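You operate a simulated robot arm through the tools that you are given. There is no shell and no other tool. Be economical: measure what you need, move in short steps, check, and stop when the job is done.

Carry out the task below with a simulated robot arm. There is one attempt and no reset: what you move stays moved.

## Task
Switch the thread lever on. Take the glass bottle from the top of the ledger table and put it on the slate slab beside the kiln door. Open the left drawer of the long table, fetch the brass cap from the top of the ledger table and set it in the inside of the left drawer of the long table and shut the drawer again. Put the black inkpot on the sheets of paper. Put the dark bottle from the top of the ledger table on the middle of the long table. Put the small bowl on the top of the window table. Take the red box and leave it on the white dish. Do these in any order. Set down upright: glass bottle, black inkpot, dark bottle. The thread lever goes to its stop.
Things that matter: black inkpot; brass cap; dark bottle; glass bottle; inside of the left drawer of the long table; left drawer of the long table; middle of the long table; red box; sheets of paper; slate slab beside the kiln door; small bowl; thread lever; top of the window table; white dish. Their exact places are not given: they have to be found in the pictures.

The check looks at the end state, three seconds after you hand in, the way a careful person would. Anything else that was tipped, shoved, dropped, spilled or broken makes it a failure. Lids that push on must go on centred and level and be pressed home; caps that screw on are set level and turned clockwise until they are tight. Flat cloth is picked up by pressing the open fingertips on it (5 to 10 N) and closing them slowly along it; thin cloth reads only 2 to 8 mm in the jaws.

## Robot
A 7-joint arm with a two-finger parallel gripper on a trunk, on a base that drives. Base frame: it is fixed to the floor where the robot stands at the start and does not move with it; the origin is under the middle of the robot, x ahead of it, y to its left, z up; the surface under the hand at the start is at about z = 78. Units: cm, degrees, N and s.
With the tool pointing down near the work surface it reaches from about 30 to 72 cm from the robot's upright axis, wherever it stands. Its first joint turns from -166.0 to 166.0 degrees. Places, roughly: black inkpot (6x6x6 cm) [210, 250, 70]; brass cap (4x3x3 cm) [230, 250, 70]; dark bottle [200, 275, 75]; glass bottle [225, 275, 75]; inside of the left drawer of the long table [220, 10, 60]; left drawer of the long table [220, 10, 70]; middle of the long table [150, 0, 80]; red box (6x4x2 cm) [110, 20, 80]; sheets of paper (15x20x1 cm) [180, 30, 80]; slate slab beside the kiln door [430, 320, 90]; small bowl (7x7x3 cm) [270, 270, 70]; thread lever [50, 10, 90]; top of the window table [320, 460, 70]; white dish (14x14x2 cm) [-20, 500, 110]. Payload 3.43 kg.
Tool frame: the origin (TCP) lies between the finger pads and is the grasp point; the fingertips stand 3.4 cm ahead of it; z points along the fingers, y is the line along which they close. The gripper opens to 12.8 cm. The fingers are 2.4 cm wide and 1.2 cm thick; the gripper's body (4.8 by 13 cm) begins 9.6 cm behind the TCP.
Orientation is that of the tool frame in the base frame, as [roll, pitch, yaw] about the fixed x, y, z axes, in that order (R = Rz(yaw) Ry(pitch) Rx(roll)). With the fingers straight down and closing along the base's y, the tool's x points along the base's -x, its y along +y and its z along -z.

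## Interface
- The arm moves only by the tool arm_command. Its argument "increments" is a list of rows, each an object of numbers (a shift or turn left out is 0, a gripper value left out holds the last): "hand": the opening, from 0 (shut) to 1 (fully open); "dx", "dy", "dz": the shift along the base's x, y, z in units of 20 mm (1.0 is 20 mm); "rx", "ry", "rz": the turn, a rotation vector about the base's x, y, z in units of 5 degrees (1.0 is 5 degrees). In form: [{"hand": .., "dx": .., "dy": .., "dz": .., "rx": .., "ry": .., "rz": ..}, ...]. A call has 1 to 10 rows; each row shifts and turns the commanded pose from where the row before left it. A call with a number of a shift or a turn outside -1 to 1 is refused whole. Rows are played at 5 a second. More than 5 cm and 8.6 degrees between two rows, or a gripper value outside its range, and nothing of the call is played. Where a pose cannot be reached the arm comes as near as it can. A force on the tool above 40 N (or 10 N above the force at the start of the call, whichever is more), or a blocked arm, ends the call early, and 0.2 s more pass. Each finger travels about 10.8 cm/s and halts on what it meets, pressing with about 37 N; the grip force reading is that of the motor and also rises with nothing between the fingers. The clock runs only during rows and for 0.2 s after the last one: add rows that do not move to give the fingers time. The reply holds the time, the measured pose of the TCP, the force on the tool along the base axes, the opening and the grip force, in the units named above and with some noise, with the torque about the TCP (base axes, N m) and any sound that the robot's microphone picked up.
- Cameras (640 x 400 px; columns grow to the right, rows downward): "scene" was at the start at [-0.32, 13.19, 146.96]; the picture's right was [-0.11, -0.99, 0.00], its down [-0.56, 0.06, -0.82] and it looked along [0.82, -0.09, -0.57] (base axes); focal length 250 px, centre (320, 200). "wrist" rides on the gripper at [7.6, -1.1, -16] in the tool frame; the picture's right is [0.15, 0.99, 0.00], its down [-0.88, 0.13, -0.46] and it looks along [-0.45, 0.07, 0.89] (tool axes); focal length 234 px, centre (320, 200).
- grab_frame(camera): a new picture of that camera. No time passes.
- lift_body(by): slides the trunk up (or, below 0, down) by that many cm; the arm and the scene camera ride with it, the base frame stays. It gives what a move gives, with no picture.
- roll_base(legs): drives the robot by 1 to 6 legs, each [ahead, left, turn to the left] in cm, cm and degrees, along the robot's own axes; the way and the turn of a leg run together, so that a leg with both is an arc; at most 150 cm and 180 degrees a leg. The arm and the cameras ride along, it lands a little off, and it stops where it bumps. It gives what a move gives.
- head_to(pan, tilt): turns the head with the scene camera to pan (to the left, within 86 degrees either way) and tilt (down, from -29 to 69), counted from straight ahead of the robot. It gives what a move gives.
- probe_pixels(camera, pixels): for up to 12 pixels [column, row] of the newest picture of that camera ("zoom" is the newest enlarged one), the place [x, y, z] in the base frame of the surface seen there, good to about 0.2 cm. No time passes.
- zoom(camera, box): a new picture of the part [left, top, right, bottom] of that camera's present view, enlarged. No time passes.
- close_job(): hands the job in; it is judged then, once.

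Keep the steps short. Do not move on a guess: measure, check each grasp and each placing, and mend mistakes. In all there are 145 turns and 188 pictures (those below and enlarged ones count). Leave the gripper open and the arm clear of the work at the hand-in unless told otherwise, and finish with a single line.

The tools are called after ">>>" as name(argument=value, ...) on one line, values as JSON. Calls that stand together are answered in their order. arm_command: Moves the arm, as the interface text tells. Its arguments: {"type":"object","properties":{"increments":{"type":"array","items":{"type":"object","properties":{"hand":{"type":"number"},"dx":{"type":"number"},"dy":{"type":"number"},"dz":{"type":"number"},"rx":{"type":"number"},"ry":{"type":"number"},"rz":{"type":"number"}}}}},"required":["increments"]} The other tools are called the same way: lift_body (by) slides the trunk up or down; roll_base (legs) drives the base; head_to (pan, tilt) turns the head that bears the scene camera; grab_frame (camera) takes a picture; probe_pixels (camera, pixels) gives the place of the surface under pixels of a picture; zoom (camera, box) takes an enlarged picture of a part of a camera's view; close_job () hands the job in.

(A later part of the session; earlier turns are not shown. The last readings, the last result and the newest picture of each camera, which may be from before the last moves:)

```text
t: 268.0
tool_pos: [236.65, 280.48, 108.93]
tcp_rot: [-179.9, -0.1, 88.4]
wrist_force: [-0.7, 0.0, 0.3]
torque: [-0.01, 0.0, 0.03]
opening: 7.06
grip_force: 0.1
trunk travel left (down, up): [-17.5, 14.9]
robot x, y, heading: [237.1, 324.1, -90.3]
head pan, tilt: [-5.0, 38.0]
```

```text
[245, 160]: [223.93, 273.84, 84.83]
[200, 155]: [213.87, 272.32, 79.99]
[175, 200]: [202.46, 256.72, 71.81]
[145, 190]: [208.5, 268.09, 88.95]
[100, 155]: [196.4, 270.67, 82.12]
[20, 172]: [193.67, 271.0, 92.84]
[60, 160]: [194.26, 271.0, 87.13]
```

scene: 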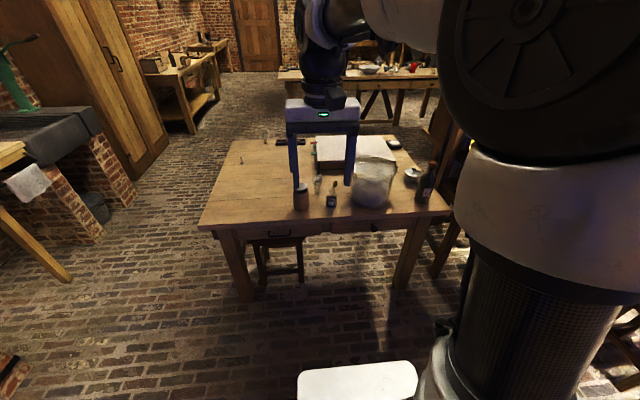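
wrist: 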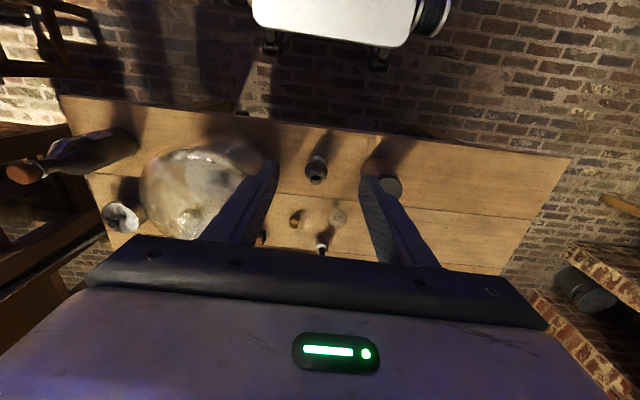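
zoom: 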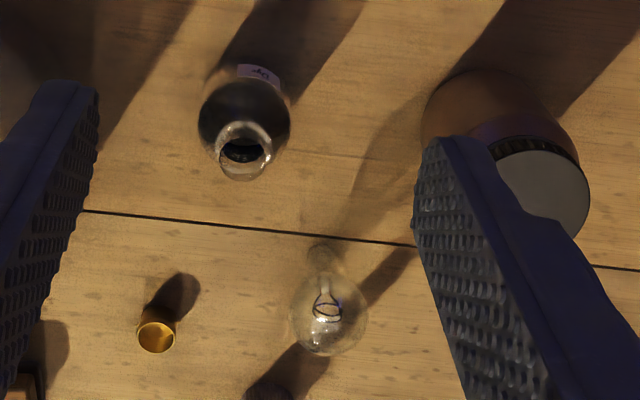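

The bottle's axis is at about (236.6, 270.7), neck lip z 81. I move over it and lower to z≈77.

>>> arm_command(increments=[{"dy": -1}, {"dy": -1}, {"dy": -1, "dz": -1}, {"dy": -1, "dz": -1}, {"dy": -0.9, "dz": -1}, {"dz": -1}, {"dz": -1}, {"dz": -1}, {"dz": -1}, {"dz": -1}])

>>> grab_frame(camera="wrist")

>>> grab_frame(camera="scene")

```text
t: 270.2
tool_pos: [236.71, 270.62, 93.0]
tcp_rot: [-179.9, 0.1, 88.3]
wrist_force: [0.0, -0.2, 1.0]
torque: [-0.02, -0.01, 0.0]
opening: 7.04
grip_force: 0.1
trunk travel left (down, up): [-17.5, 14.9]
robot x, y, heading: [237.33, 324.16, -90.5]
head pan, tilt: [-5.0, 38.0]
```

```text
120 pictures are left
```

wrist: 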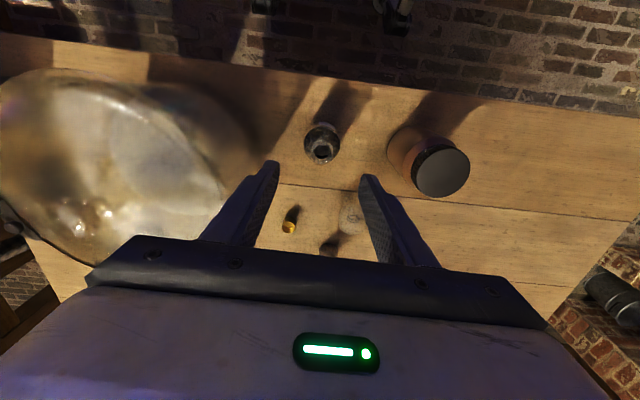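

```text
119 pictures are left
```

scene: 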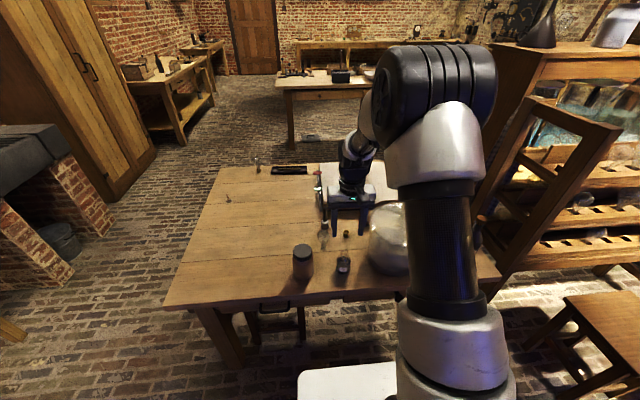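

The big glass vessel's right rim must clear the hand; I measure it.

>>> probe_pixels(camera="wrist", pixels=[[220, 190], [210, 170], [222, 205], [180, 120], [322, 150], [335, 140], [200, 140]])

>>> zoom(camera="wrist", box=[180, 90, 480, 270])

```text
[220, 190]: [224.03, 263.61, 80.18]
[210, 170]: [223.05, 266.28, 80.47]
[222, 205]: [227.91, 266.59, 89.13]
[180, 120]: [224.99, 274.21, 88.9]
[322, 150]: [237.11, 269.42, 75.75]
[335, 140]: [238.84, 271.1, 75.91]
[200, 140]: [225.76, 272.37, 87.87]
```

```text
2.13 times, centred on (330, 180) of wrist
```

zoom: 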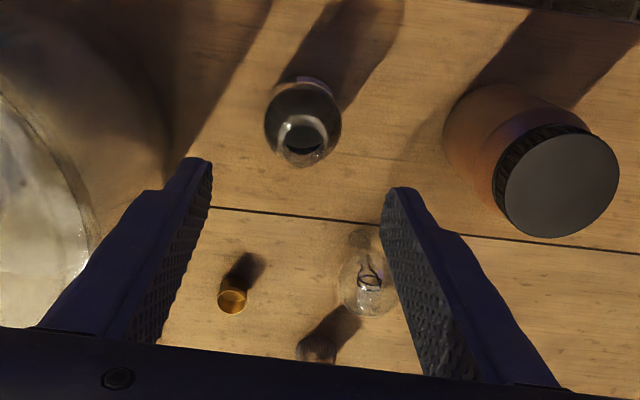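

The rim is at x 227.9 and the hand's side will be at 230.2; that's enough. I lower and close gently.

>>> arm_command(increments=[{"dz": -1}, {"dz": -1}, {"dz": -1}, {"dz": -1}, {"dz": -1}, {"dz": -1}, {"dz": -1}, {"dz": -1}])

>>> arm_command(increments=[{"hand": 0.48}, {"hand": 0.44}, {"hand": 0.4}, {"hand": 0.36}, {"hand": 0.33}, {"hand": 0.3}, {}, {}])

>>> zoom(camera="wrist", box=[180, 90, 480, 270])

```text
t: 272.0
tool_pos: [236.81, 270.57, 76.98]
tcp_rot: [-180.0, 0.0, 88.4]
wrist_force: [0.0, -0.2, -0.2]
torque: [-0.02, 0.02, 0.01]
opening: 7.03
grip_force: 0.0
trunk travel left (down, up): [-17.5, 14.9]
robot x, y, heading: [237.01, 324.32, -90.5]
head pan, tilt: [-5.0, 38.0]
```

```text
t: 273.8
tool_pos: [236.76, 270.58, 77.05]
tcp_rot: [-179.9, -0.1, 88.3]
wrist_force: [-0.1, 0.5, 1.0]
torque: [0.02, -0.05, 0.01]
opening: 5.0
grip_force: 36.9
trunk travel left (down, up): [-17.5, 14.9]
robot x, y, heading: [237.38, 324.27, -90.7]
head pan, tilt: [-5.0, 38.0]
```

```text
2.13 times, centred on (330, 180) of wrist
```

zoom: 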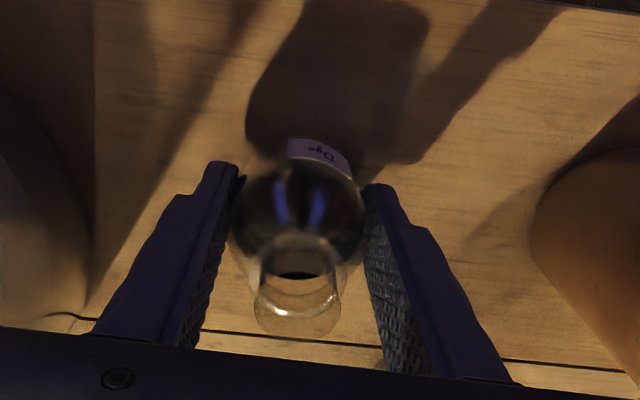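

Gripped (5.0 cm, 37 N). I lift it straight up, back the base off, then turn to face the kiln.

>>> arm_command(increments=[{"dz": 0.5}, {"dz": 0.8}, {"dz": 1}, {"dz": 1}, {"dz": 1}, {"dz": 1}, {"dz": 1}, {"dz": 1}, {"dz": 1}, {"dz": 1}])

>>> arm_command(increments=[{"dz": 1}, {"dz": 1}, {"dz": 1}, {"dz": 1}, {"dz": 1}, {"dz": 1}, {"dz": 1}, {"dz": 1}, {"dz": 1}, {"dz": 1}])

>>> grab_frame(camera="wrist")

>>> roll_base(legs=[[-20, 0, 0], [0, 0, 90], [60, 0, 0]])

>>> head_to(pan=0, tilt=30)

>>> grab_frame(camera="scene")

```text
t: 276.0
tool_pos: [236.8, 270.61, 95.67]
tcp_rot: [-179.8, 0.0, 88.4]
wrist_force: [0.1, -0.2, -2.7]
torque: [0.0, 0.0, -0.04]
opening: 5.05
grip_force: 37.4
trunk travel left (down, up): [-17.5, 14.9]
robot x, y, heading: [237.23, 324.25, -90.6]
head pan, tilt: [-5.0, 38.0]
```

```text
t: 278.2
tool_pos: [236.62, 270.53, 115.74]
tcp_rot: [-179.8, -0.1, 88.4]
wrist_force: [-0.1, 0.9, -1.2]
torque: [0.03, 0.01, 0.01]
opening: 5.02
grip_force: 37.5
trunk travel left (down, up): [-17.5, 14.9]
robot x, y, heading: [237.02, 324.19, -90.5]
head pan, tilt: [-5.0, 38.0]
```

```text
116 pictures are left
```

wrist: 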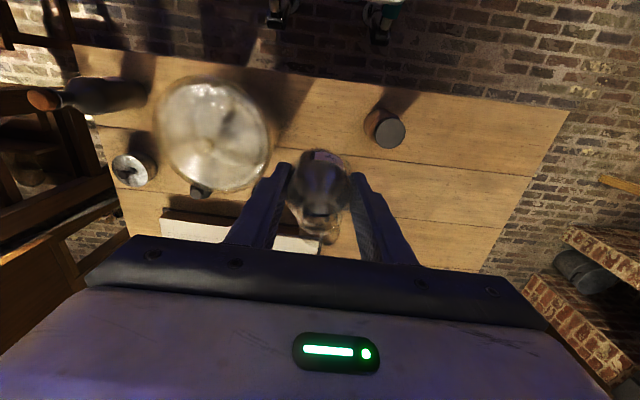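

```text
t: 286.7
tool_pos: [350.4, 343.07, 115.59]
tcp_rot: [-180.0, 0.0, 178.2]
wrist_force: [0.6, -0.8, -1.4]
torque: [-0.03, 0.0, -0.01]
opening: 5.04
grip_force: 36.5
trunk travel left (down, up): [-17.5, 14.9]
robot x, y, heading: [296.79, 344.01, -0.9]
head pan, tilt: [-5.0, 38.0]
```

```text
t: 287.4
tool_pos: [350.48, 343.15, 115.54]
tcp_rot: [-179.8, -0.1, 178.1]
wrist_force: [-0.5, -0.6, -1.2]
torque: [-0.01, 0.04, 0.0]
opening: 5.04
grip_force: 36.9
trunk travel left (down, up): [-17.5, 14.9]
robot x, y, heading: [297.07, 343.76, -0.9]
head pan, tilt: [0.0, 30.0]
```

```text
115 pictures are left
```

scene: 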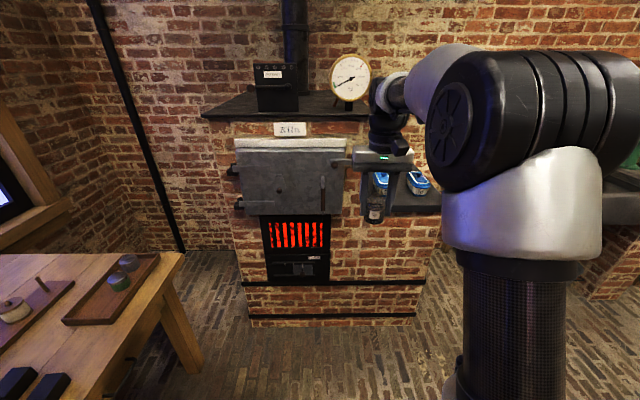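

I strafe right 34 to face the slab, then look.

>>> roll_base(legs=[[0, -36, 1]])

>>> head_to(pan=0, tilt=28)

>>> grab_frame(camera="scene")

>>> zoom(camera="scene", box=[220, 130, 420, 260])

```text
t: 291.4
tool_pos: [350.21, 307.89, 115.76]
tcp_rot: [-179.8, 0.1, 179.1]
wrist_force: [0.3, -0.6, -1.6]
torque: [0.02, 0.0, 0.02]
opening: 5.03
grip_force: 36.3
trunk travel left (down, up): [-17.5, 14.9]
robot x, y, heading: [296.59, 307.69, -0.1]
head pan, tilt: [0.0, 30.0]
```

```text
t: 292.1
tool_pos: [350.26, 307.83, 115.66]
tcp_rot: [-179.7, 0.0, 179.0]
wrist_force: [-0.2, 0.2, -1.0]
torque: [0.01, 0.0, 0.01]
opening: 5.02
grip_force: 36.9
trunk travel left (down, up): [-17.5, 14.9]
robot x, y, heading: [296.36, 307.76, 0.1]
head pan, tilt: [0.0, 28.0]
```

```text
114 pictures are left
```

scene: 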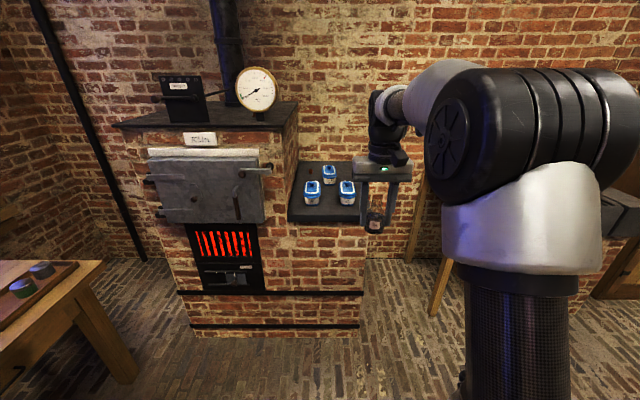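

```text
3.08 times, centred on (320, 195) of scene
```

zoom: 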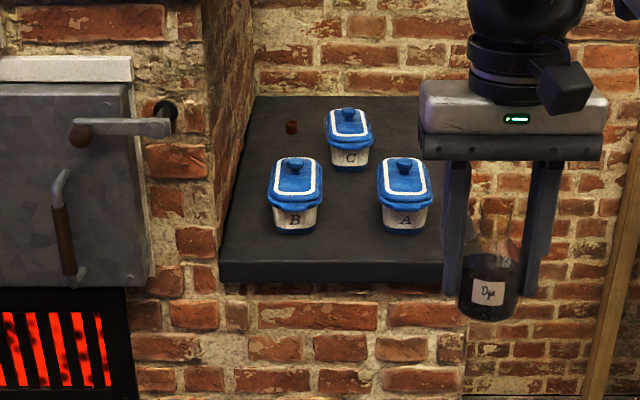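

The slab carries pots A, B, C. I probe for a free spot, e.g. in front between B and A.

>>> probe_pixels(camera="zoom", pixels=[[350, 245], [350, 205], [295, 222], [402, 222], [240, 255], [440, 258], [348, 160], [295, 185], [403, 185], [230, 200], [350, 262], [360, 135]])

```text
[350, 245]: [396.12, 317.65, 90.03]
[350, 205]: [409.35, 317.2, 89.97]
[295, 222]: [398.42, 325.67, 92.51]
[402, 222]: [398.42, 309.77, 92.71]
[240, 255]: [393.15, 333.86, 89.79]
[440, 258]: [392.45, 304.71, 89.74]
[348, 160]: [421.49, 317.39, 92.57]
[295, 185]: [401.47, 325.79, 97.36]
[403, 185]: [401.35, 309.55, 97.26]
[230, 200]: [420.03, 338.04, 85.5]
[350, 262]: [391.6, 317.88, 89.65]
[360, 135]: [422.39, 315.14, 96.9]
```

Pots B and A flank a free spot at (397, 317.7), slab z 90. I turn the hand 90° so that it closes along x, then drive 40 ahead.

>>> arm_command(increments=[{"rz": 1}, {"rz": 1}, {"rz": 1}, {"rz": 1}, {"rz": 1}, {"rz": 1}, {"rz": 1}, {"rz": 1}, {"rz": 1}, {"rz": 1}])

>>> arm_command(increments=[{"rz": 1}, {"rz": 1}, {"rz": 1}, {"rz": 1}, {"rz": 1}, {"rz": 1}, {"rz": 1}, {"rz": 1}, {}])

>>> roll_base(legs=[[40, 0, 0]])

>>> grab_frame(camera="scene")

```text
t: 294.3
tool_pos: [350.34, 307.98, 115.68]
tcp_rot: [-179.9, 0.1, -130.8]
wrist_force: [-0.3, -1.4, -0.7]
torque: [0.03, -0.04, 0.0]
opening: 5.03
grip_force: 37.0
trunk travel left (down, up): [-17.5, 14.9]
robot x, y, heading: [296.28, 307.59, 0.4]
head pan, tilt: [0.0, 28.0]
```

```text
t: 296.3
tool_pos: [350.23, 307.87, 115.72]
tcp_rot: [-179.9, 0.0, -90.8]
wrist_force: [0.6, -0.4, -0.7]
torque: [0.01, -0.02, 0.01]
opening: 5.0
grip_force: 36.9
trunk travel left (down, up): [-17.5, 14.9]
robot x, y, heading: [296.48, 308.01, 0.3]
head pan, tilt: [0.0, 28.0]
```

```text
t: 298.8
tool_pos: [390.36, 307.74, 115.69]
tcp_rot: [179.9, 0.0, -91.2]
wrist_force: [0.2, 0.3, -0.3]
torque: [0.01, 0.02, 0.01]
opening: 5.02
grip_force: 37.1
trunk travel left (down, up): [-17.5, 14.9]
robot x, y, heading: [336.4, 307.63, -0.1]
head pan, tilt: [0.0, 28.0]
```

```text
112 pictures are left
```

scene: 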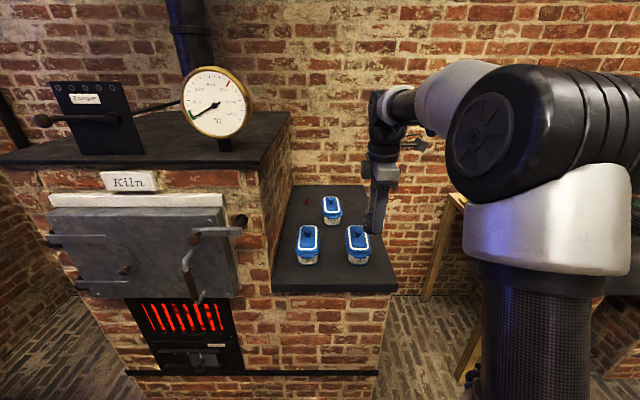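

I confirm the pot positions from here, then shift the hand to (397, 317.7).

>>> zoom(camera="scene", box=[260, 180, 420, 310])

>>> probe_pixels(camera="scene", pixels=[[319, 255], [347, 255], [333, 262], [333, 285], [300, 262], [317, 262], [349, 262], [308, 238], [357, 238]])

>>> arm_command(increments=[{"dy": 1, "dx": 0.7}, {"dy": 1, "dx": 0.7}, {"dy": 1, "dx": 0.7}, {"dy": 1, "dx": 0.7}, {"dy": 1, "dx": 0.5}, {"dz": -1}, {"dz": -1}, {"dz": -1}, {"dz": -1}])

>>> grab_frame(camera="wrist")

```text
3.08 times, centred on (340, 245) of scene
```

zoom: 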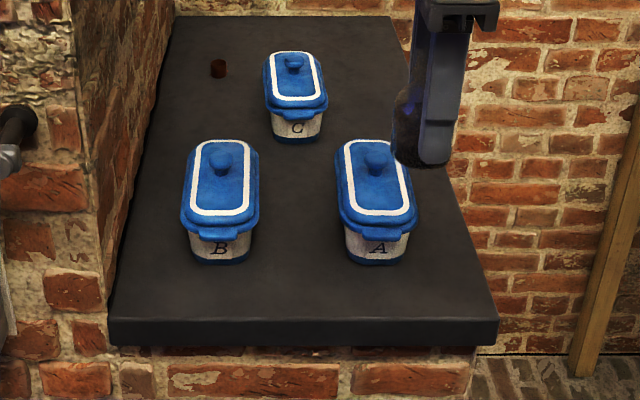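

```text
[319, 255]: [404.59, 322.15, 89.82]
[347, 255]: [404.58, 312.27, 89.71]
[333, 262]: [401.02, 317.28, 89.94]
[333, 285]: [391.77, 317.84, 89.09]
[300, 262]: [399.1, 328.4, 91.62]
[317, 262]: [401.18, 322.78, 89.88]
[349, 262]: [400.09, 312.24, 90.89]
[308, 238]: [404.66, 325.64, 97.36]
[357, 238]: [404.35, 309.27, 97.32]
```

```text
t: 300.8
tool_pos: [396.85, 317.88, 107.72]
tcp_rot: [-179.9, 0.0, -91.1]
wrist_force: [-0.4, -0.3, -0.5]
torque: [-0.02, 0.01, 0.03]
opening: 5.01
grip_force: 37.2
trunk travel left (down, up): [-17.5, 14.9]
robot x, y, heading: [336.38, 307.93, -0.0]
head pan, tilt: [0.0, 28.0]
```

```text
110 pictures are left
```

wrist: 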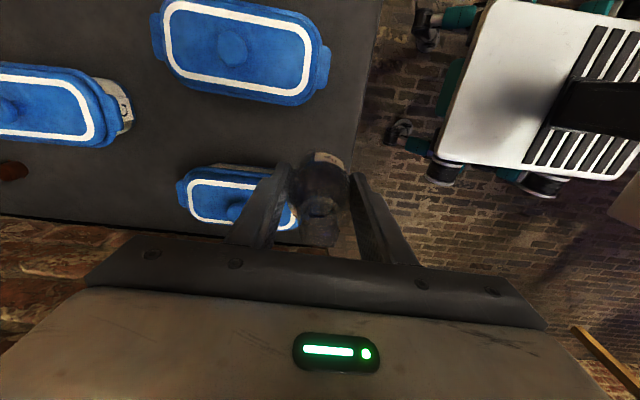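

I shift -0.4 in y and lower to just above the slab.

>>> arm_command(increments=[{"dy": -0.2, "dz": -0.5}, {"dz": -1}, {"dz": -1}, {"dz": -1}, {"dz": -1}, {"dz": -1}, {}])

>>> zoom(camera="scene", box=[260, 180, 420, 310])

```text
t: 302.4
tool_pos: [396.97, 317.32, 96.69]
tcp_rot: [-179.9, 0.0, -91.1]
wrist_force: [0.3, 0.4, -0.9]
torque: [-0.03, 0.0, -0.01]
opening: 5.01
grip_force: 37.1
trunk travel left (down, up): [-17.5, 14.9]
robot x, y, heading: [336.06, 307.57, 0.3]
head pan, tilt: [0.0, 28.0]
```

```text
3.08 times, centred on (340, 245) of scene
```

zoom: 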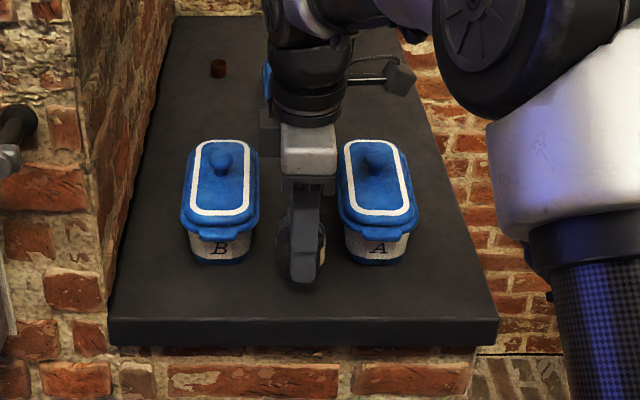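

It sits between the pots with room. I lower in tiny steps to contact.

>>> arm_command(increments=[{"dz": -0.3}, {"dz": -0.2}, {"dz": -0.15}, {"dz": -0.1}, {}])

```text
t: 303.6
tool_pos: [396.88, 317.28, 95.22]
tcp_rot: [-179.9, -0.1, -91.1]
wrist_force: [0.4, 0.5, -1.8]
torque: [0.0, 0.01, 0.01]
opening: 5.04
grip_force: 36.7
trunk travel left (down, up): [-17.5, 14.9]
robot x, y, heading: [336.66, 307.82, -0.4]
head pan, tilt: [0.0, 28.0]
```

>>> arm_command(increments=[{"dz": -0.07}, {"dz": -0.07}, {}])

```text
t: 304.4
tool_pos: [396.92, 317.45, 95.05]
tcp_rot: [-179.7, 0.2, -91.0]
wrist_force: [0.0, -0.5, 7.2]
torque: [0.0, 0.2, 0.04]
opening: 5.0
grip_force: 36.9
trunk travel left (down, up): [-17.5, 14.9]
robot x, y, heading: [336.76, 307.69, 0.1]
head pan, tilt: [0.0, 28.0]
```

Contact. I open slowly, then rise straight up.

>>> arm_command(increments=[{"hand": 0.41}, {"hand": 0.44}, {"hand": 0.48}, {"hand": 0.55}, {}, {"dz": 0.5}, {"dz": 1}, {"dz": 1}, {"dz": 1}, {"dz": 1}])

>>> arm_command(increments=[{"dz": 1}, {"dz": 1}, {"dz": 1}, {"dz": 1}, {"dz": 1}, {"dz": 1}, {"dz": 1}, {"dz": 1}])

>>> roll_base(legs=[[-35, 0, 0]])

>>> zoom(camera="scene", box=[260, 140, 420, 270])

```text
t: 306.6
tool_pos: [396.76, 317.4, 103.97]
tcp_rot: [-179.8, -0.1, -91.0]
wrist_force: [0.0, 0.7, -0.4]
torque: [0.01, 0.02, -0.04]
opening: 7.04
grip_force: 0.1
trunk travel left (down, up): [-17.5, 14.9]
robot x, y, heading: [336.33, 308.16, -0.1]
head pan, tilt: [0.0, 28.0]
```

```text
t: 308.4
tool_pos: [396.92, 317.48, 120.0]
tcp_rot: [-179.9, -0.1, -91.1]
wrist_force: [-0.4, -0.6, 0.5]
torque: [-0.02, -0.02, -0.03]
opening: 7.05
grip_force: 0.1
trunk travel left (down, up): [-17.5, 14.9]
robot x, y, heading: [336.5, 307.93, 0.2]
head pan, tilt: [0.0, 28.0]
```

```text
t: 310.6
tool_pos: [362.22, 317.33, 119.93]
tcp_rot: [-180.0, 0.0, -91.2]
wrist_force: [-0.2, -0.5, -0.4]
torque: [0.0, 0.0, 0.01]
opening: 7.04
grip_force: 0.1
trunk travel left (down, up): [-17.5, 14.9]
robot x, y, heading: [301.59, 307.37, -0.0]
head pan, tilt: [0.0, 28.0]
```

```text
3.08 times, centred on (340, 205) of scene
```

zoom: 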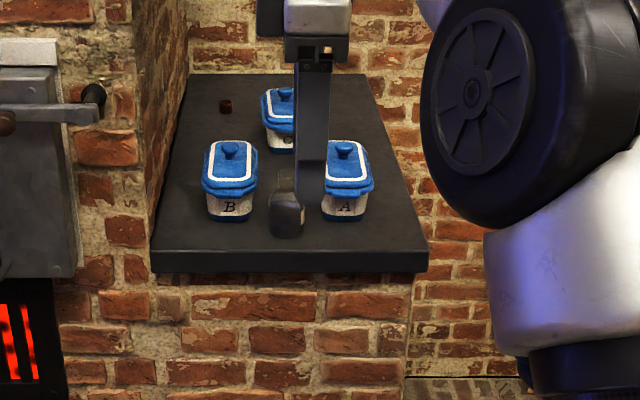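

The bottle stands upright between the pots. Now I return behind the ledger table to fetch the inkpot and cap.

>>> roll_base(legs=[[0, 52, 0], [0, 0, -90], [0, -92, 0]])

>>> head_to(pan=-5, tilt=36)

>>> grab_frame(camera="scene")

```text
t: 328.9
tool_pos: [219.52, 299.48, 119.99]
tcp_rot: [-179.9, 0.1, 179.1]
wrist_force: [-0.4, -0.4, -0.4]
torque: [0.01, 0.0, 0.0]
opening: 7.03
grip_force: 0.0
trunk travel left (down, up): [-17.5, 14.9]
robot x, y, heading: [209.65, 359.64, -89.7]
head pan, tilt: [0.0, 28.0]
```

```text
t: 329.6
tool_pos: [219.48, 299.46, 119.93]
tcp_rot: [-179.8, 0.0, 179.1]
wrist_force: [-0.2, -0.3, -0.6]
torque: [-0.03, 0.01, 0.0]
opening: 7.04
grip_force: 0.0
trunk travel left (down, up): [-17.5, 14.9]
robot x, y, heading: [209.6, 359.82, -90.0]
head pan, tilt: [-5.0, 36.0]
```

```text
107 pictures are left
```

scene: 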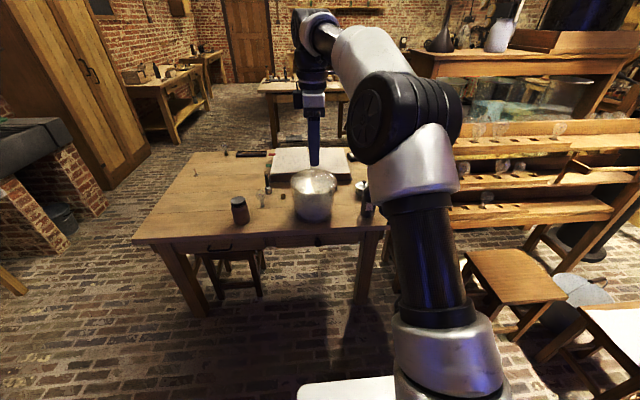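

>>> zoom(camera="scene", box=[215, 130, 385, 240])

>>> grab_frame(camera="wrist")

```text
3.64 times, centred on (300, 185) of scene
```

zoom: 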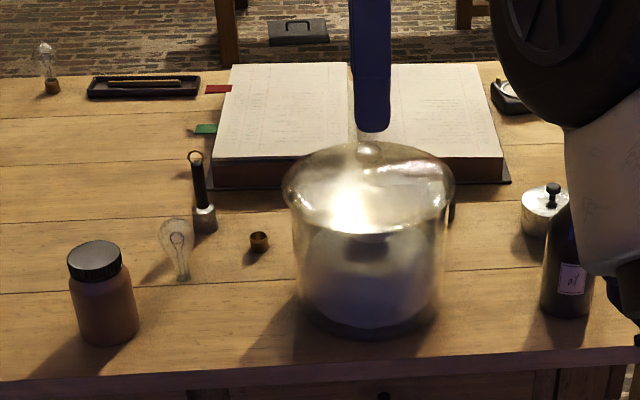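

```text
105 pictures are left
```

wrist: 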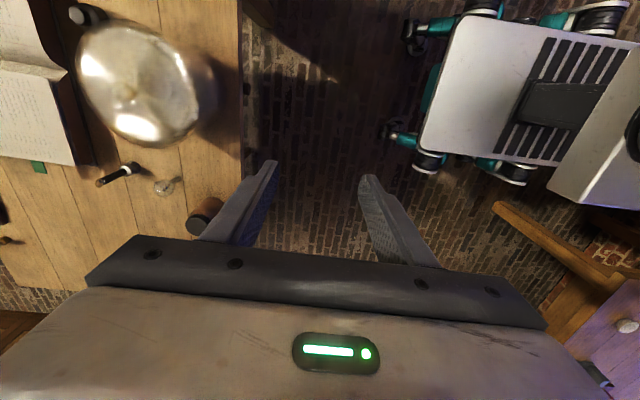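

The inkpot shows at wrist px (84,14), next to the vessel. I probe it and turn the hand back to close along x.

>>> probe_pixels(camera="wrist", pixels=[[76, 14], [88, 14], [95, 14], [210, 90], [135, 90], [80, 80]])

>>> arm_command(increments=[{"rz": -1}, {"rz": -1}, {"rz": -1}, {"rz": -1}, {"rz": -1}, {"rz": -1}, {"rz": -1}, {"rz": -1}, {"rz": -1}, {"rz": -1}])

>>> arm_command(increments=[{"rz": -1}, {"rz": -1}, {"rz": -1}, {"rz": -1}, {"rz": -1}, {"rz": -1}, {"rz": -1}, {"rz": -1}])

>>> roll_base(legs=[[0, -12, 0], [42, 0, 0]])

>>> grab_frame(camera="wrist")

>>> grab_frame(camera="scene")

```text
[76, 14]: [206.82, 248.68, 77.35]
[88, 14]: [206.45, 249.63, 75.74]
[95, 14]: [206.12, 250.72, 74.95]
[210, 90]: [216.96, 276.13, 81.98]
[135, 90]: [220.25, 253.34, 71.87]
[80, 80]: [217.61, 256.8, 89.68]
```

```text
t: 331.8
tool_pos: [219.6, 299.47, 119.93]
tcp_rot: [-180.0, 0.1, 129.1]
wrist_force: [0.3, 0.4, -0.7]
torque: [-0.02, 0.01, 0.01]
opening: 7.04
grip_force: 0.0
trunk travel left (down, up): [-17.5, 14.9]
robot x, y, heading: [209.87, 359.85, -89.9]
head pan, tilt: [-5.0, 36.0]
```

```text
t: 333.6
tool_pos: [219.56, 299.52, 119.99]
tcp_rot: [-179.8, 0.0, 89.1]
wrist_force: [-0.1, 0.9, -0.6]
torque: [0.01, -0.02, 0.02]
opening: 7.05
grip_force: 0.1
trunk travel left (down, up): [-17.5, 14.9]
robot x, y, heading: [209.75, 359.86, -90.0]
head pan, tilt: [-5.0, 36.0]
```

```text
t: 337.6
tool_pos: [207.93, 257.73, 119.92]
tcp_rot: [-179.9, 0.0, 89.3]
wrist_force: [0.1, 0.0, -0.6]
torque: [-0.04, 0.0, 0.01]
opening: 7.01
grip_force: 0.1
trunk travel left (down, up): [-17.5, 14.9]
robot x, y, heading: [197.69, 317.87, -89.8]
head pan, tilt: [-5.0, 36.0]
```

```text
104 pictures are left
```

wrist: 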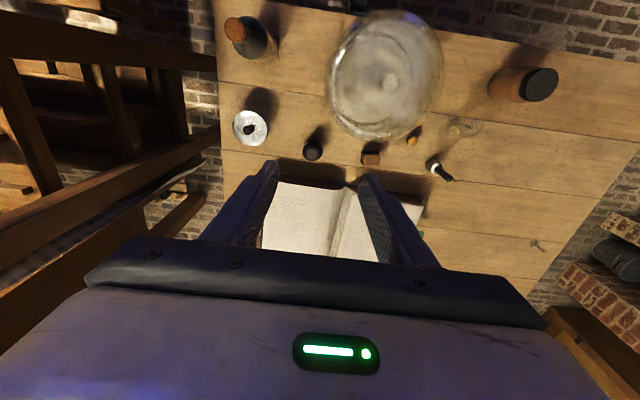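

```text
103 pictures are left
```

scene: 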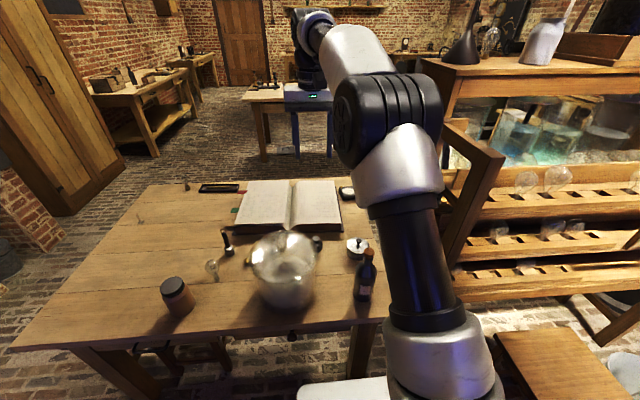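

>>> zoom(camera="wrist", box=[220, 100, 470, 250])

>>> probe_pixels(camera="wrist", pixels=[[313, 152], [306, 153], [321, 150], [313, 145], [314, 160], [370, 160], [412, 139], [250, 127], [360, 120], [235, 28]])

```text
2.56 times, centred on (345, 175) of wrist
```

zoom: 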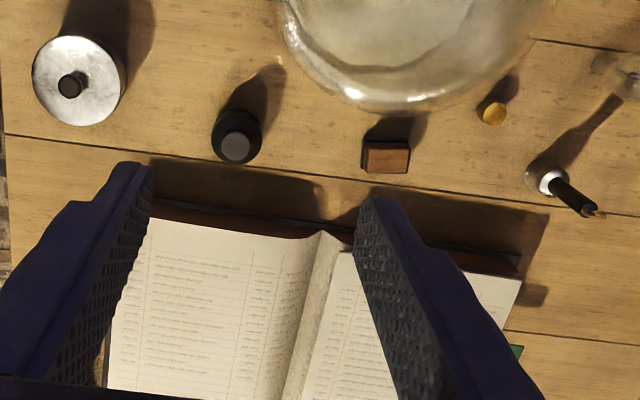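

```text
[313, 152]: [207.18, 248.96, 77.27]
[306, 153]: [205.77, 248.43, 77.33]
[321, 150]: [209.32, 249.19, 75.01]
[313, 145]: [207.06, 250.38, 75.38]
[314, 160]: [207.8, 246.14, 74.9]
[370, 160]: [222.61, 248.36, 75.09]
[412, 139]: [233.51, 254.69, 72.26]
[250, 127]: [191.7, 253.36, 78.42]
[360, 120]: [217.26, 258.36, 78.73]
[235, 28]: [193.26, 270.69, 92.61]
```

The inkpot's axis is at about (207.2, 248.3). To keep the camera bracket away from the big vessel I turn the hand +25°, then move over it and lower.

>>> arm_command(increments=[{"hand": 0.68, "rz": 1, "dy": -1}, {"rz": 1, "dy": -1}, {"rz": 1, "dy": -1}, {"rz": 1, "dy": -1}, {"rz": 1, "dy": -0.7, "dx": -0.35}, {"dz": -1}, {"dz": -1}, {"dz": -1}, {"dz": -1}, {"dz": -1}])

>>> arm_command(increments=[{"dz": -1}, {"dz": -1}, {"dz": -1}, {"dz": -1}, {"dz": -1}, {"dz": -1}, {"dz": -1}])

>>> grab_frame(camera="wrist")

```text
t: 339.8
tool_pos: [207.53, 249.49, 109.11]
tcp_rot: [-179.9, -0.1, 114.3]
wrist_force: [-0.2, 0.5, -0.2]
torque: [0.01, -0.01, -0.01]
opening: 8.69
grip_force: 0.1
out of reach, approached as far as the arm can: row 2, 3, 4, 5, 6, 7, 8, 9, 10
trunk travel left (down, up): [-17.5, 14.9]
robot x, y, heading: [197.93, 317.99, -89.8]
head pan, tilt: [-5.0, 36.0]
```

```text
t: 341.4
tool_pos: [207.94, 246.36, 95.78]
tcp_rot: [-179.9, -0.1, 114.2]
wrist_force: [-0.2, -0.1, 0.4]
torque: [-0.01, 0.01, -0.01]
opening: 8.69
grip_force: 0.1
out of reach, approached as far as the arm can: row 1, 2, 3, 4, 5, 6, 7
trunk travel left (down, up): [-17.5, 14.9]
robot x, y, heading: [197.8, 317.86, -89.8]
head pan, tilt: [-5.0, 36.0]
```

```text
101 pictures are left
```

wrist: 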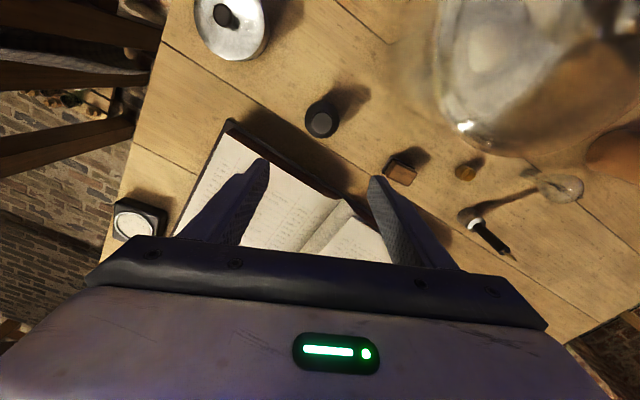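

The reach is marginal here. I lower the trunk by 10 (hand goes to z≈86, still above the inkpot's 77), and creep the base 4 ahead.

>>> lift_body(by=-10)

>>> roll_base(legs=[[5, 0, 0]])

>>> arm_command(increments=[{"dy": 1}, {"dy": 1}, {"dy": 1}, {"dy": 0.5}])

>>> grab_frame(camera="wrist")

```text
t: 342.7
tool_pos: [207.95, 246.37, 85.82]
tcp_rot: [-179.9, -0.1, 114.4]
wrist_force: [-0.6, -0.3, -0.1]
torque: [0.02, 0.01, 0.02]
opening: 8.68
grip_force: 0.1
trunk travel left (down, up): [-7.5, 24.9]
robot x, y, heading: [197.85, 317.94, -89.8]
head pan, tilt: [-5.0, 36.0]
```

```text
t: 343.6
tool_pos: [207.99, 241.31, 85.95]
tcp_rot: [-180.0, 0.0, 114.3]
wrist_force: [0.0, -0.1, -0.1]
torque: [-0.02, -0.04, 0.01]
opening: 8.71
grip_force: 0.1
trunk travel left (down, up): [-7.5, 24.9]
robot x, y, heading: [198.04, 313.16, -89.8]
head pan, tilt: [-5.0, 36.0]
```

```text
t: 344.6
tool_pos: [207.93, 241.46, 85.89]
tcp_rot: [-179.9, 0.0, 114.3]
wrist_force: [0.2, 0.1, 0.1]
torque: [0.0, -0.02, -0.02]
opening: 8.68
grip_force: 0.1
out of reach, approached as far as the arm can: row 1, 2, 3, 4
trunk travel left (down, up): [-7.5, 24.9]
robot x, y, heading: [198.1, 313.34, -89.6]
head pan, tilt: [-5.0, 36.0]
```

```text
100 pictures are left
```

wrist: 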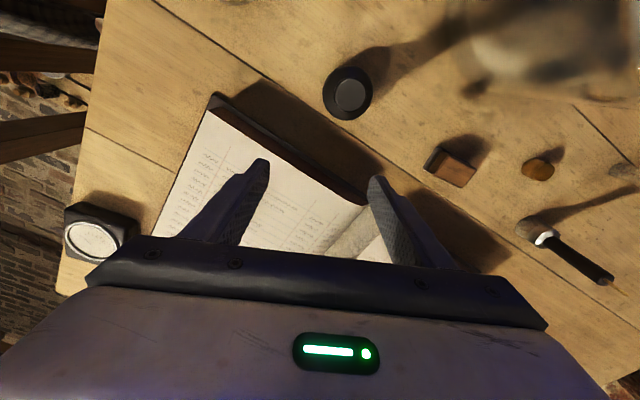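

The arm isn't following; the +25° turn seems to be the cause. I turn back by -25° and see.

>>> arm_command(increments=[{"rz": -1}, {"rz": -1}, {"rz": -1}, {"rz": -1}, {"rz": -1}])

```text
t: 345.8
tool_pos: [207.89, 241.47, 85.89]
tcp_rot: [-179.9, -0.2, 89.1]
wrist_force: [0.4, 0.6, -0.8]
torque: [-0.03, 0.02, 0.01]
opening: 8.72
grip_force: 0.0
trunk travel left (down, up): [-7.5, 24.9]
robot x, y, heading: [197.75, 312.77, -89.9]
head pan, tilt: [-5.0, 36.0]
```

>>> arm_command(increments=[{"dy": 1}, {"dy": 1}])

```text
t: 346.4
tool_pos: [208.61, 241.72, 86.38]
tcp_rot: [-179.9, -0.2, 89.3]
wrist_force: [-0.2, 0.8, 0.1]
torque: [0.03, 0.05, -0.02]
opening: 8.67
grip_force: 0.0
out of reach, approached as far as the arm can: row 1, 2
trunk travel left (down, up): [-7.5, 24.9]
robot x, y, heading: [197.82, 312.96, -89.9]
head pan, tilt: [-5.0, 36.0]
```

>>> arm_command(increments=[{"dz": 1}, {"dz": 1}, {"dz": 1}, {"dz": 1}])

>>> grab_frame(camera="scene")

```text
t: 347.4
tool_pos: [208.5, 243.0, 94.11]
tcp_rot: [-179.9, -0.2, 89.3]
wrist_force: [0.1, -0.2, -0.2]
torque: [0.01, -0.01, -0.01]
opening: 8.69
grip_force: 0.0
out of reach, approached as far as the arm can: row 2, 3, 4
trunk travel left (down, up): [-7.5, 24.9]
robot x, y, heading: [197.85, 312.97, -89.8]
head pan, tilt: [-5.0, 36.0]
```

```text
99 pictures are left
```

scene: 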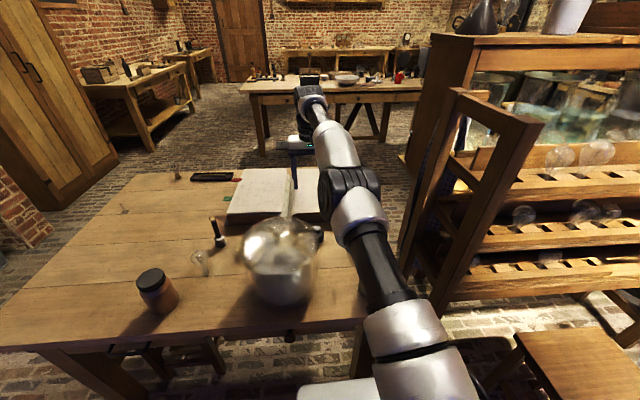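

>>> arm_command(increments=[{"dz": 1}, {"dz": 1}, {"dz": 1}, {"dz": 1}, {"dz": 1}, {"dy": 1}, {"dy": 1}, {"dy": 1}, {"dy": 1}, {"dy": 1}])

>>> arm_command(increments=[{"dy": 1}, {"dy": 1}, {"dy": 1}, {"dy": 1}])

>>> grab_frame(camera="scene")

```text
t: 349.6
tool_pos: [207.98, 255.9, 103.03]
tcp_rot: [-179.8, -0.1, 89.3]
wrist_force: [0.0, 0.3, -0.3]
torque: [0.05, 0.02, 0.02]
opening: 8.71
grip_force: 0.1
out of reach, approached as far as the arm can: row 1, 2, 3, 4, 5
trunk travel left (down, up): [-7.5, 24.9]
robot x, y, heading: [197.72, 312.94, -89.7]
head pan, tilt: [-5.0, 36.0]
```

```text
t: 350.6
tool_pos: [208.1, 263.82, 103.03]
tcp_rot: [-179.8, -0.1, 89.4]
wrist_force: [0.2, 0.3, -0.2]
torque: [0.01, 0.0, -0.04]
opening: 8.71
grip_force: 0.2
trunk travel left (down, up): [-7.5, 24.9]
robot x, y, heading: [197.84, 313.07, -89.8]
head pan, tilt: [-5.0, 36.0]
```

```text
98 pictures are left
```

scene: 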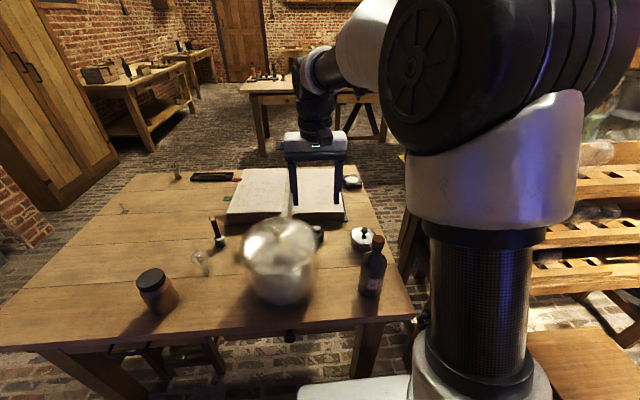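

The arm follows again. I go down to z≈97 (tips above the vessel's rim) and then forward.

>>> arm_command(increments=[{"dz": -1, "dx": -0.4}, {"dz": -1}, {"dz": -1}, {"dy": -1}, {"dy": -1}, {"dy": -1}, {"dy": -1}])

>>> arm_command(increments=[{"dy": -1}, {"dy": -1}, {"dy": -1}, {"dy": -0.75}])

```text
t: 352.2
tool_pos: [207.06, 255.77, 96.98]
tcp_rot: [-180.0, -0.2, 89.3]
wrist_force: [-1.1, -0.1, -0.4]
torque: [-0.02, -0.05, 0.01]
opening: 8.71
grip_force: 0.1
trunk travel left (down, up): [-7.5, 24.9]
robot x, y, heading: [198.02, 313.5, -89.8]
head pan, tilt: [-5.0, 36.0]
```

```text
t: 353.2
tool_pos: [207.27, 248.45, 96.98]
tcp_rot: [-179.8, -0.1, 89.3]
wrist_force: [-0.6, 0.0, 0.0]
torque: [0.01, 0.01, 0.0]
opening: 8.69
grip_force: 0.0
trunk travel left (down, up): [-7.5, 24.9]
robot x, y, heading: [197.72, 312.94, -89.6]
head pan, tilt: [-5.0, 36.0]
```

In place. I turn +20° for the camera bracket's clearance and lower to 85.

>>> arm_command(increments=[{"rz": 1}, {"rz": 1}, {"rz": 1}, {"rz": 1}, {"dz": -1}, {"dz": -1}, {"dz": -1}, {"dz": -1}, {"dz": -1}, {"dz": -1}])

>>> grab_frame(camera="wrist")

>>> probe_pixels(camera="wrist", pixels=[[320, 160], [335, 160], [300, 170], [340, 190]])

```text
t: 355.4
tool_pos: [207.25, 248.38, 84.98]
tcp_rot: [-179.9, -0.1, 109.3]
wrist_force: [-0.1, 0.5, -0.5]
torque: [-0.01, 0.02, 0.0]
opening: 8.69
grip_force: 0.1
trunk travel left (down, up): [-7.5, 24.9]
robot x, y, heading: [197.7, 313.29, -89.6]
head pan, tilt: [-5.0, 36.0]
```

```text
97 pictures are left
```

wrist: 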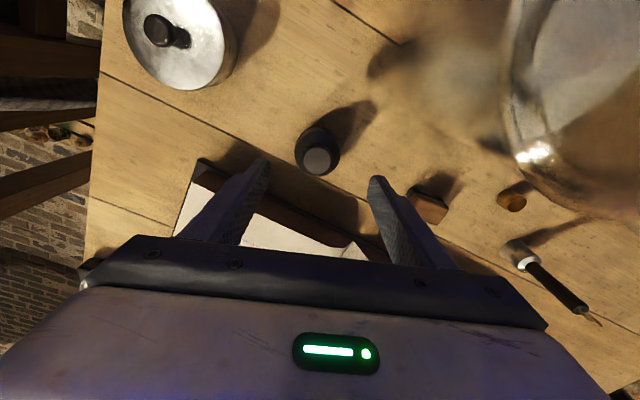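

```text
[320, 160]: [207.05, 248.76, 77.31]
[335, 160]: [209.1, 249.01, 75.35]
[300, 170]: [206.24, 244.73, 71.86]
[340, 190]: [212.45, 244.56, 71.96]
```

Centred on the inkpot. I lower to z≈76 and close.

>>> arm_command(increments=[{"dz": -1}, {"dz": -1}, {"dz": -1}, {"dz": -1}, {"dz": -0.5}, {"hand": 0.55}, {"hand": 0.5}, {"hand": 0.45}, {"hand": 0.4}, {"hand": 0.35}])

>>> arm_command(increments=[{}, {}])

>>> grab_frame(camera="wrist")

```text
t: 357.6
tool_pos: [207.16, 248.46, 76.11]
tcp_rot: [-179.9, -0.1, 109.3]
wrist_force: [-0.3, 0.6, 0.1]
torque: [-0.05, 0.01, 0.0]
opening: 5.05
grip_force: 37.2
trunk travel left (down, up): [-7.5, 24.9]
robot x, y, heading: [197.9, 313.15, -89.7]
head pan, tilt: [-5.0, 36.0]
```

```text
t: 358.2
tool_pos: [207.34, 248.4, 76.0]
tcp_rot: [-179.9, -0.1, 109.3]
wrist_force: [-0.3, -0.3, -0.3]
torque: [0.0, 0.01, 0.01]
opening: 5.08
grip_force: 37.4
trunk travel left (down, up): [-7.5, 24.9]
robot x, y, heading: [197.82, 313.05, -89.7]
head pan, tilt: [-5.0, 36.0]
```

```text
96 pictures are left
```

wrist: 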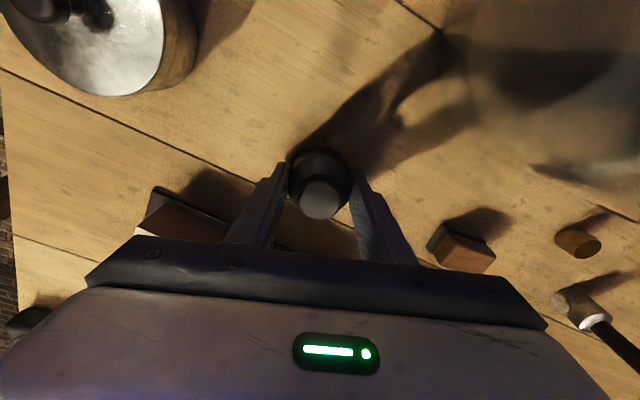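

Gripped (5.05 cm). I lift with the arm, then with the trunk, and back the base out.

>>> arm_command(increments=[{"dz": 0.5}, {"dz": 1}, {"dz": 1}, {"dz": 1}, {"dz": 1}, {"dz": 1}, {"dz": 1}, {"dz": 1}, {"dz": 1}, {"dz": 1}])

>>> lift_body(by=13)

>>> grab_frame(camera="wrist")

>>> roll_base(legs=[[-44, 0, 0]])

```text
t: 360.4
tool_pos: [207.29, 248.35, 95.04]
tcp_rot: [-180.0, -0.1, 109.2]
wrist_force: [0.4, -0.7, -0.7]
torque: [0.0, -0.02, -0.02]
opening: 5.05
grip_force: 36.7
trunk travel left (down, up): [-7.5, 24.9]
robot x, y, heading: [197.98, 312.77, -89.7]
head pan, tilt: [-5.0, 36.0]
```

```text
t: 362.0
tool_pos: [207.28, 248.43, 107.97]
tcp_rot: [-179.9, -0.1, 109.3]
wrist_force: [0.0, 0.0, -0.8]
torque: [-0.02, -0.01, 0.01]
opening: 5.06
grip_force: 37.0
trunk travel left (down, up): [-20.5, 11.9]
robot x, y, heading: [197.71, 313.1, -89.8]
head pan, tilt: [-5.0, 36.0]
```

```text
95 pictures are left
```

wrist: 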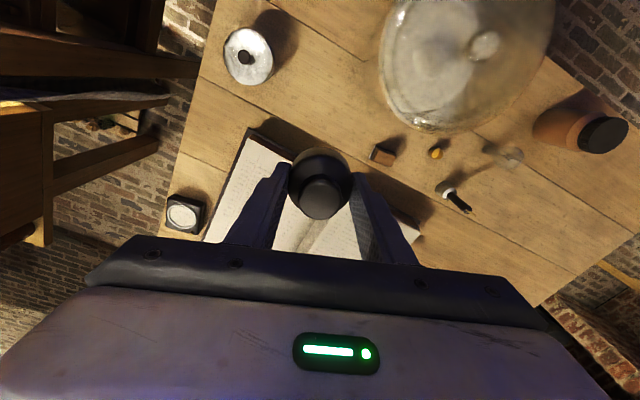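

```text
t: 364.6
tool_pos: [206.9, 292.05, 107.96]
tcp_rot: [-179.9, -0.1, 108.9]
wrist_force: [0.0, 0.4, -0.1]
torque: [0.02, 0.01, 0.0]
opening: 5.06
grip_force: 37.3
trunk travel left (down, up): [-20.5, 11.9]
robot x, y, heading: [197.69, 356.69, -89.9]
head pan, tilt: [-5.0, 36.0]
```

Now I drive around to the long table without turning: strafe left, ahead, then right along y≈115.

>>> arm_command(increments=[{"dy": 1}, {"dy": 1}, {"dy": 1}, {"dy": 1}, {"dy": 1}, {"dy": 1}, {"dy": 1}, {"dz": 1}, {"dz": 1}])

>>> roll_base(legs=[[0, 148, 0], [120, 0, 0], [120, 0, 0], [0, -100, 0], [0, -60, 0]])

>>> head_to(pan=0, tilt=38)

>>> grab_frame(camera="scene")

```text
t: 366.6
tool_pos: [206.88, 306.12, 111.99]
tcp_rot: [-179.9, -0.1, 109.1]
wrist_force: [0.5, -0.4, -0.9]
torque: [0.01, 0.01, 0.0]
opening: 5.05
grip_force: 37.3
trunk travel left (down, up): [-20.5, 11.9]
robot x, y, heading: [197.53, 356.94, -89.9]
head pan, tilt: [-5.0, 36.0]
```

```text
t: 407.7
tool_pos: [196.84, 66.34, 112.09]
tcp_rot: [-180.0, -0.1, 109.3]
wrist_force: [0.1, 1.1, -1.7]
torque: [-0.02, -0.02, 0.01]
opening: 5.06
grip_force: 36.8
trunk travel left (down, up): [-20.5, 11.9]
robot x, y, heading: [187.46, 116.96, -89.8]
head pan, tilt: [-5.0, 36.0]
```

```text
t: 408.4
tool_pos: [196.91, 66.33, 111.88]
tcp_rot: [-179.9, -0.2, 109.3]
wrist_force: [0.2, -0.1, -1.2]
torque: [0.02, 0.0, -0.01]
opening: 5.07
grip_force: 37.3
trunk travel left (down, up): [-20.5, 11.9]
robot x, y, heading: [187.26, 117.22, -89.8]
head pan, tilt: [0.0, 38.0]
```

```text
94 pictures are left
```

scene: 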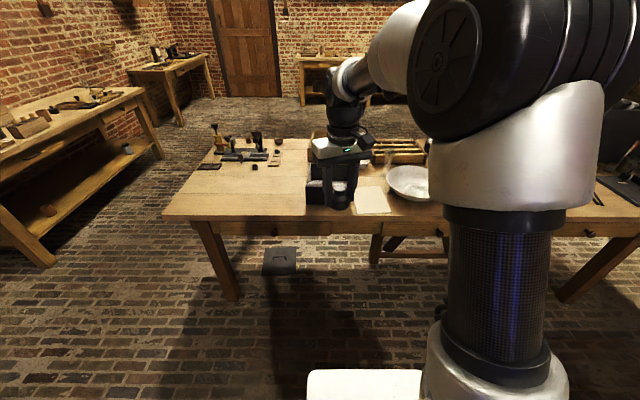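

I measure the paper's free area and the neighbours.

>>> zoom(camera="scene", box=[300, 150, 440, 240])

>>> probe_pixels(camera="scene", pixels=[[357, 212], [389, 212], [384, 188], [362, 188], [372, 200], [346, 190], [347, 208], [390, 182], [385, 195]])

```text
4.44 times, centred on (370, 195) of scene
```

zoom: 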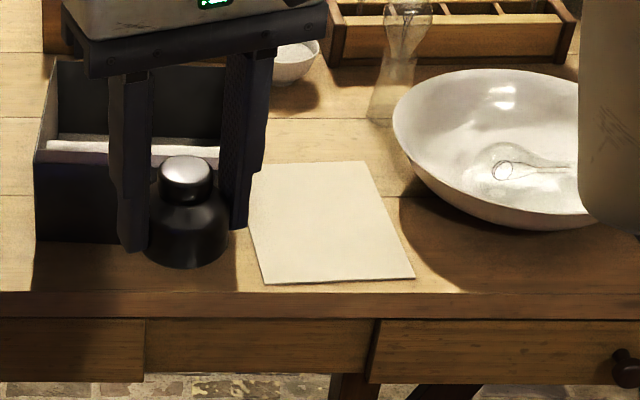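

```text
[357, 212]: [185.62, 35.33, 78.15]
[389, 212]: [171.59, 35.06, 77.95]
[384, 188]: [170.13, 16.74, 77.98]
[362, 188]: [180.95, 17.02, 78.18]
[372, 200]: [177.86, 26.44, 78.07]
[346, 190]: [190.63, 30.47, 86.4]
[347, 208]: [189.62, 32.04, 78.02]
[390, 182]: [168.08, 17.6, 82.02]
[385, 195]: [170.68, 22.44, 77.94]
```

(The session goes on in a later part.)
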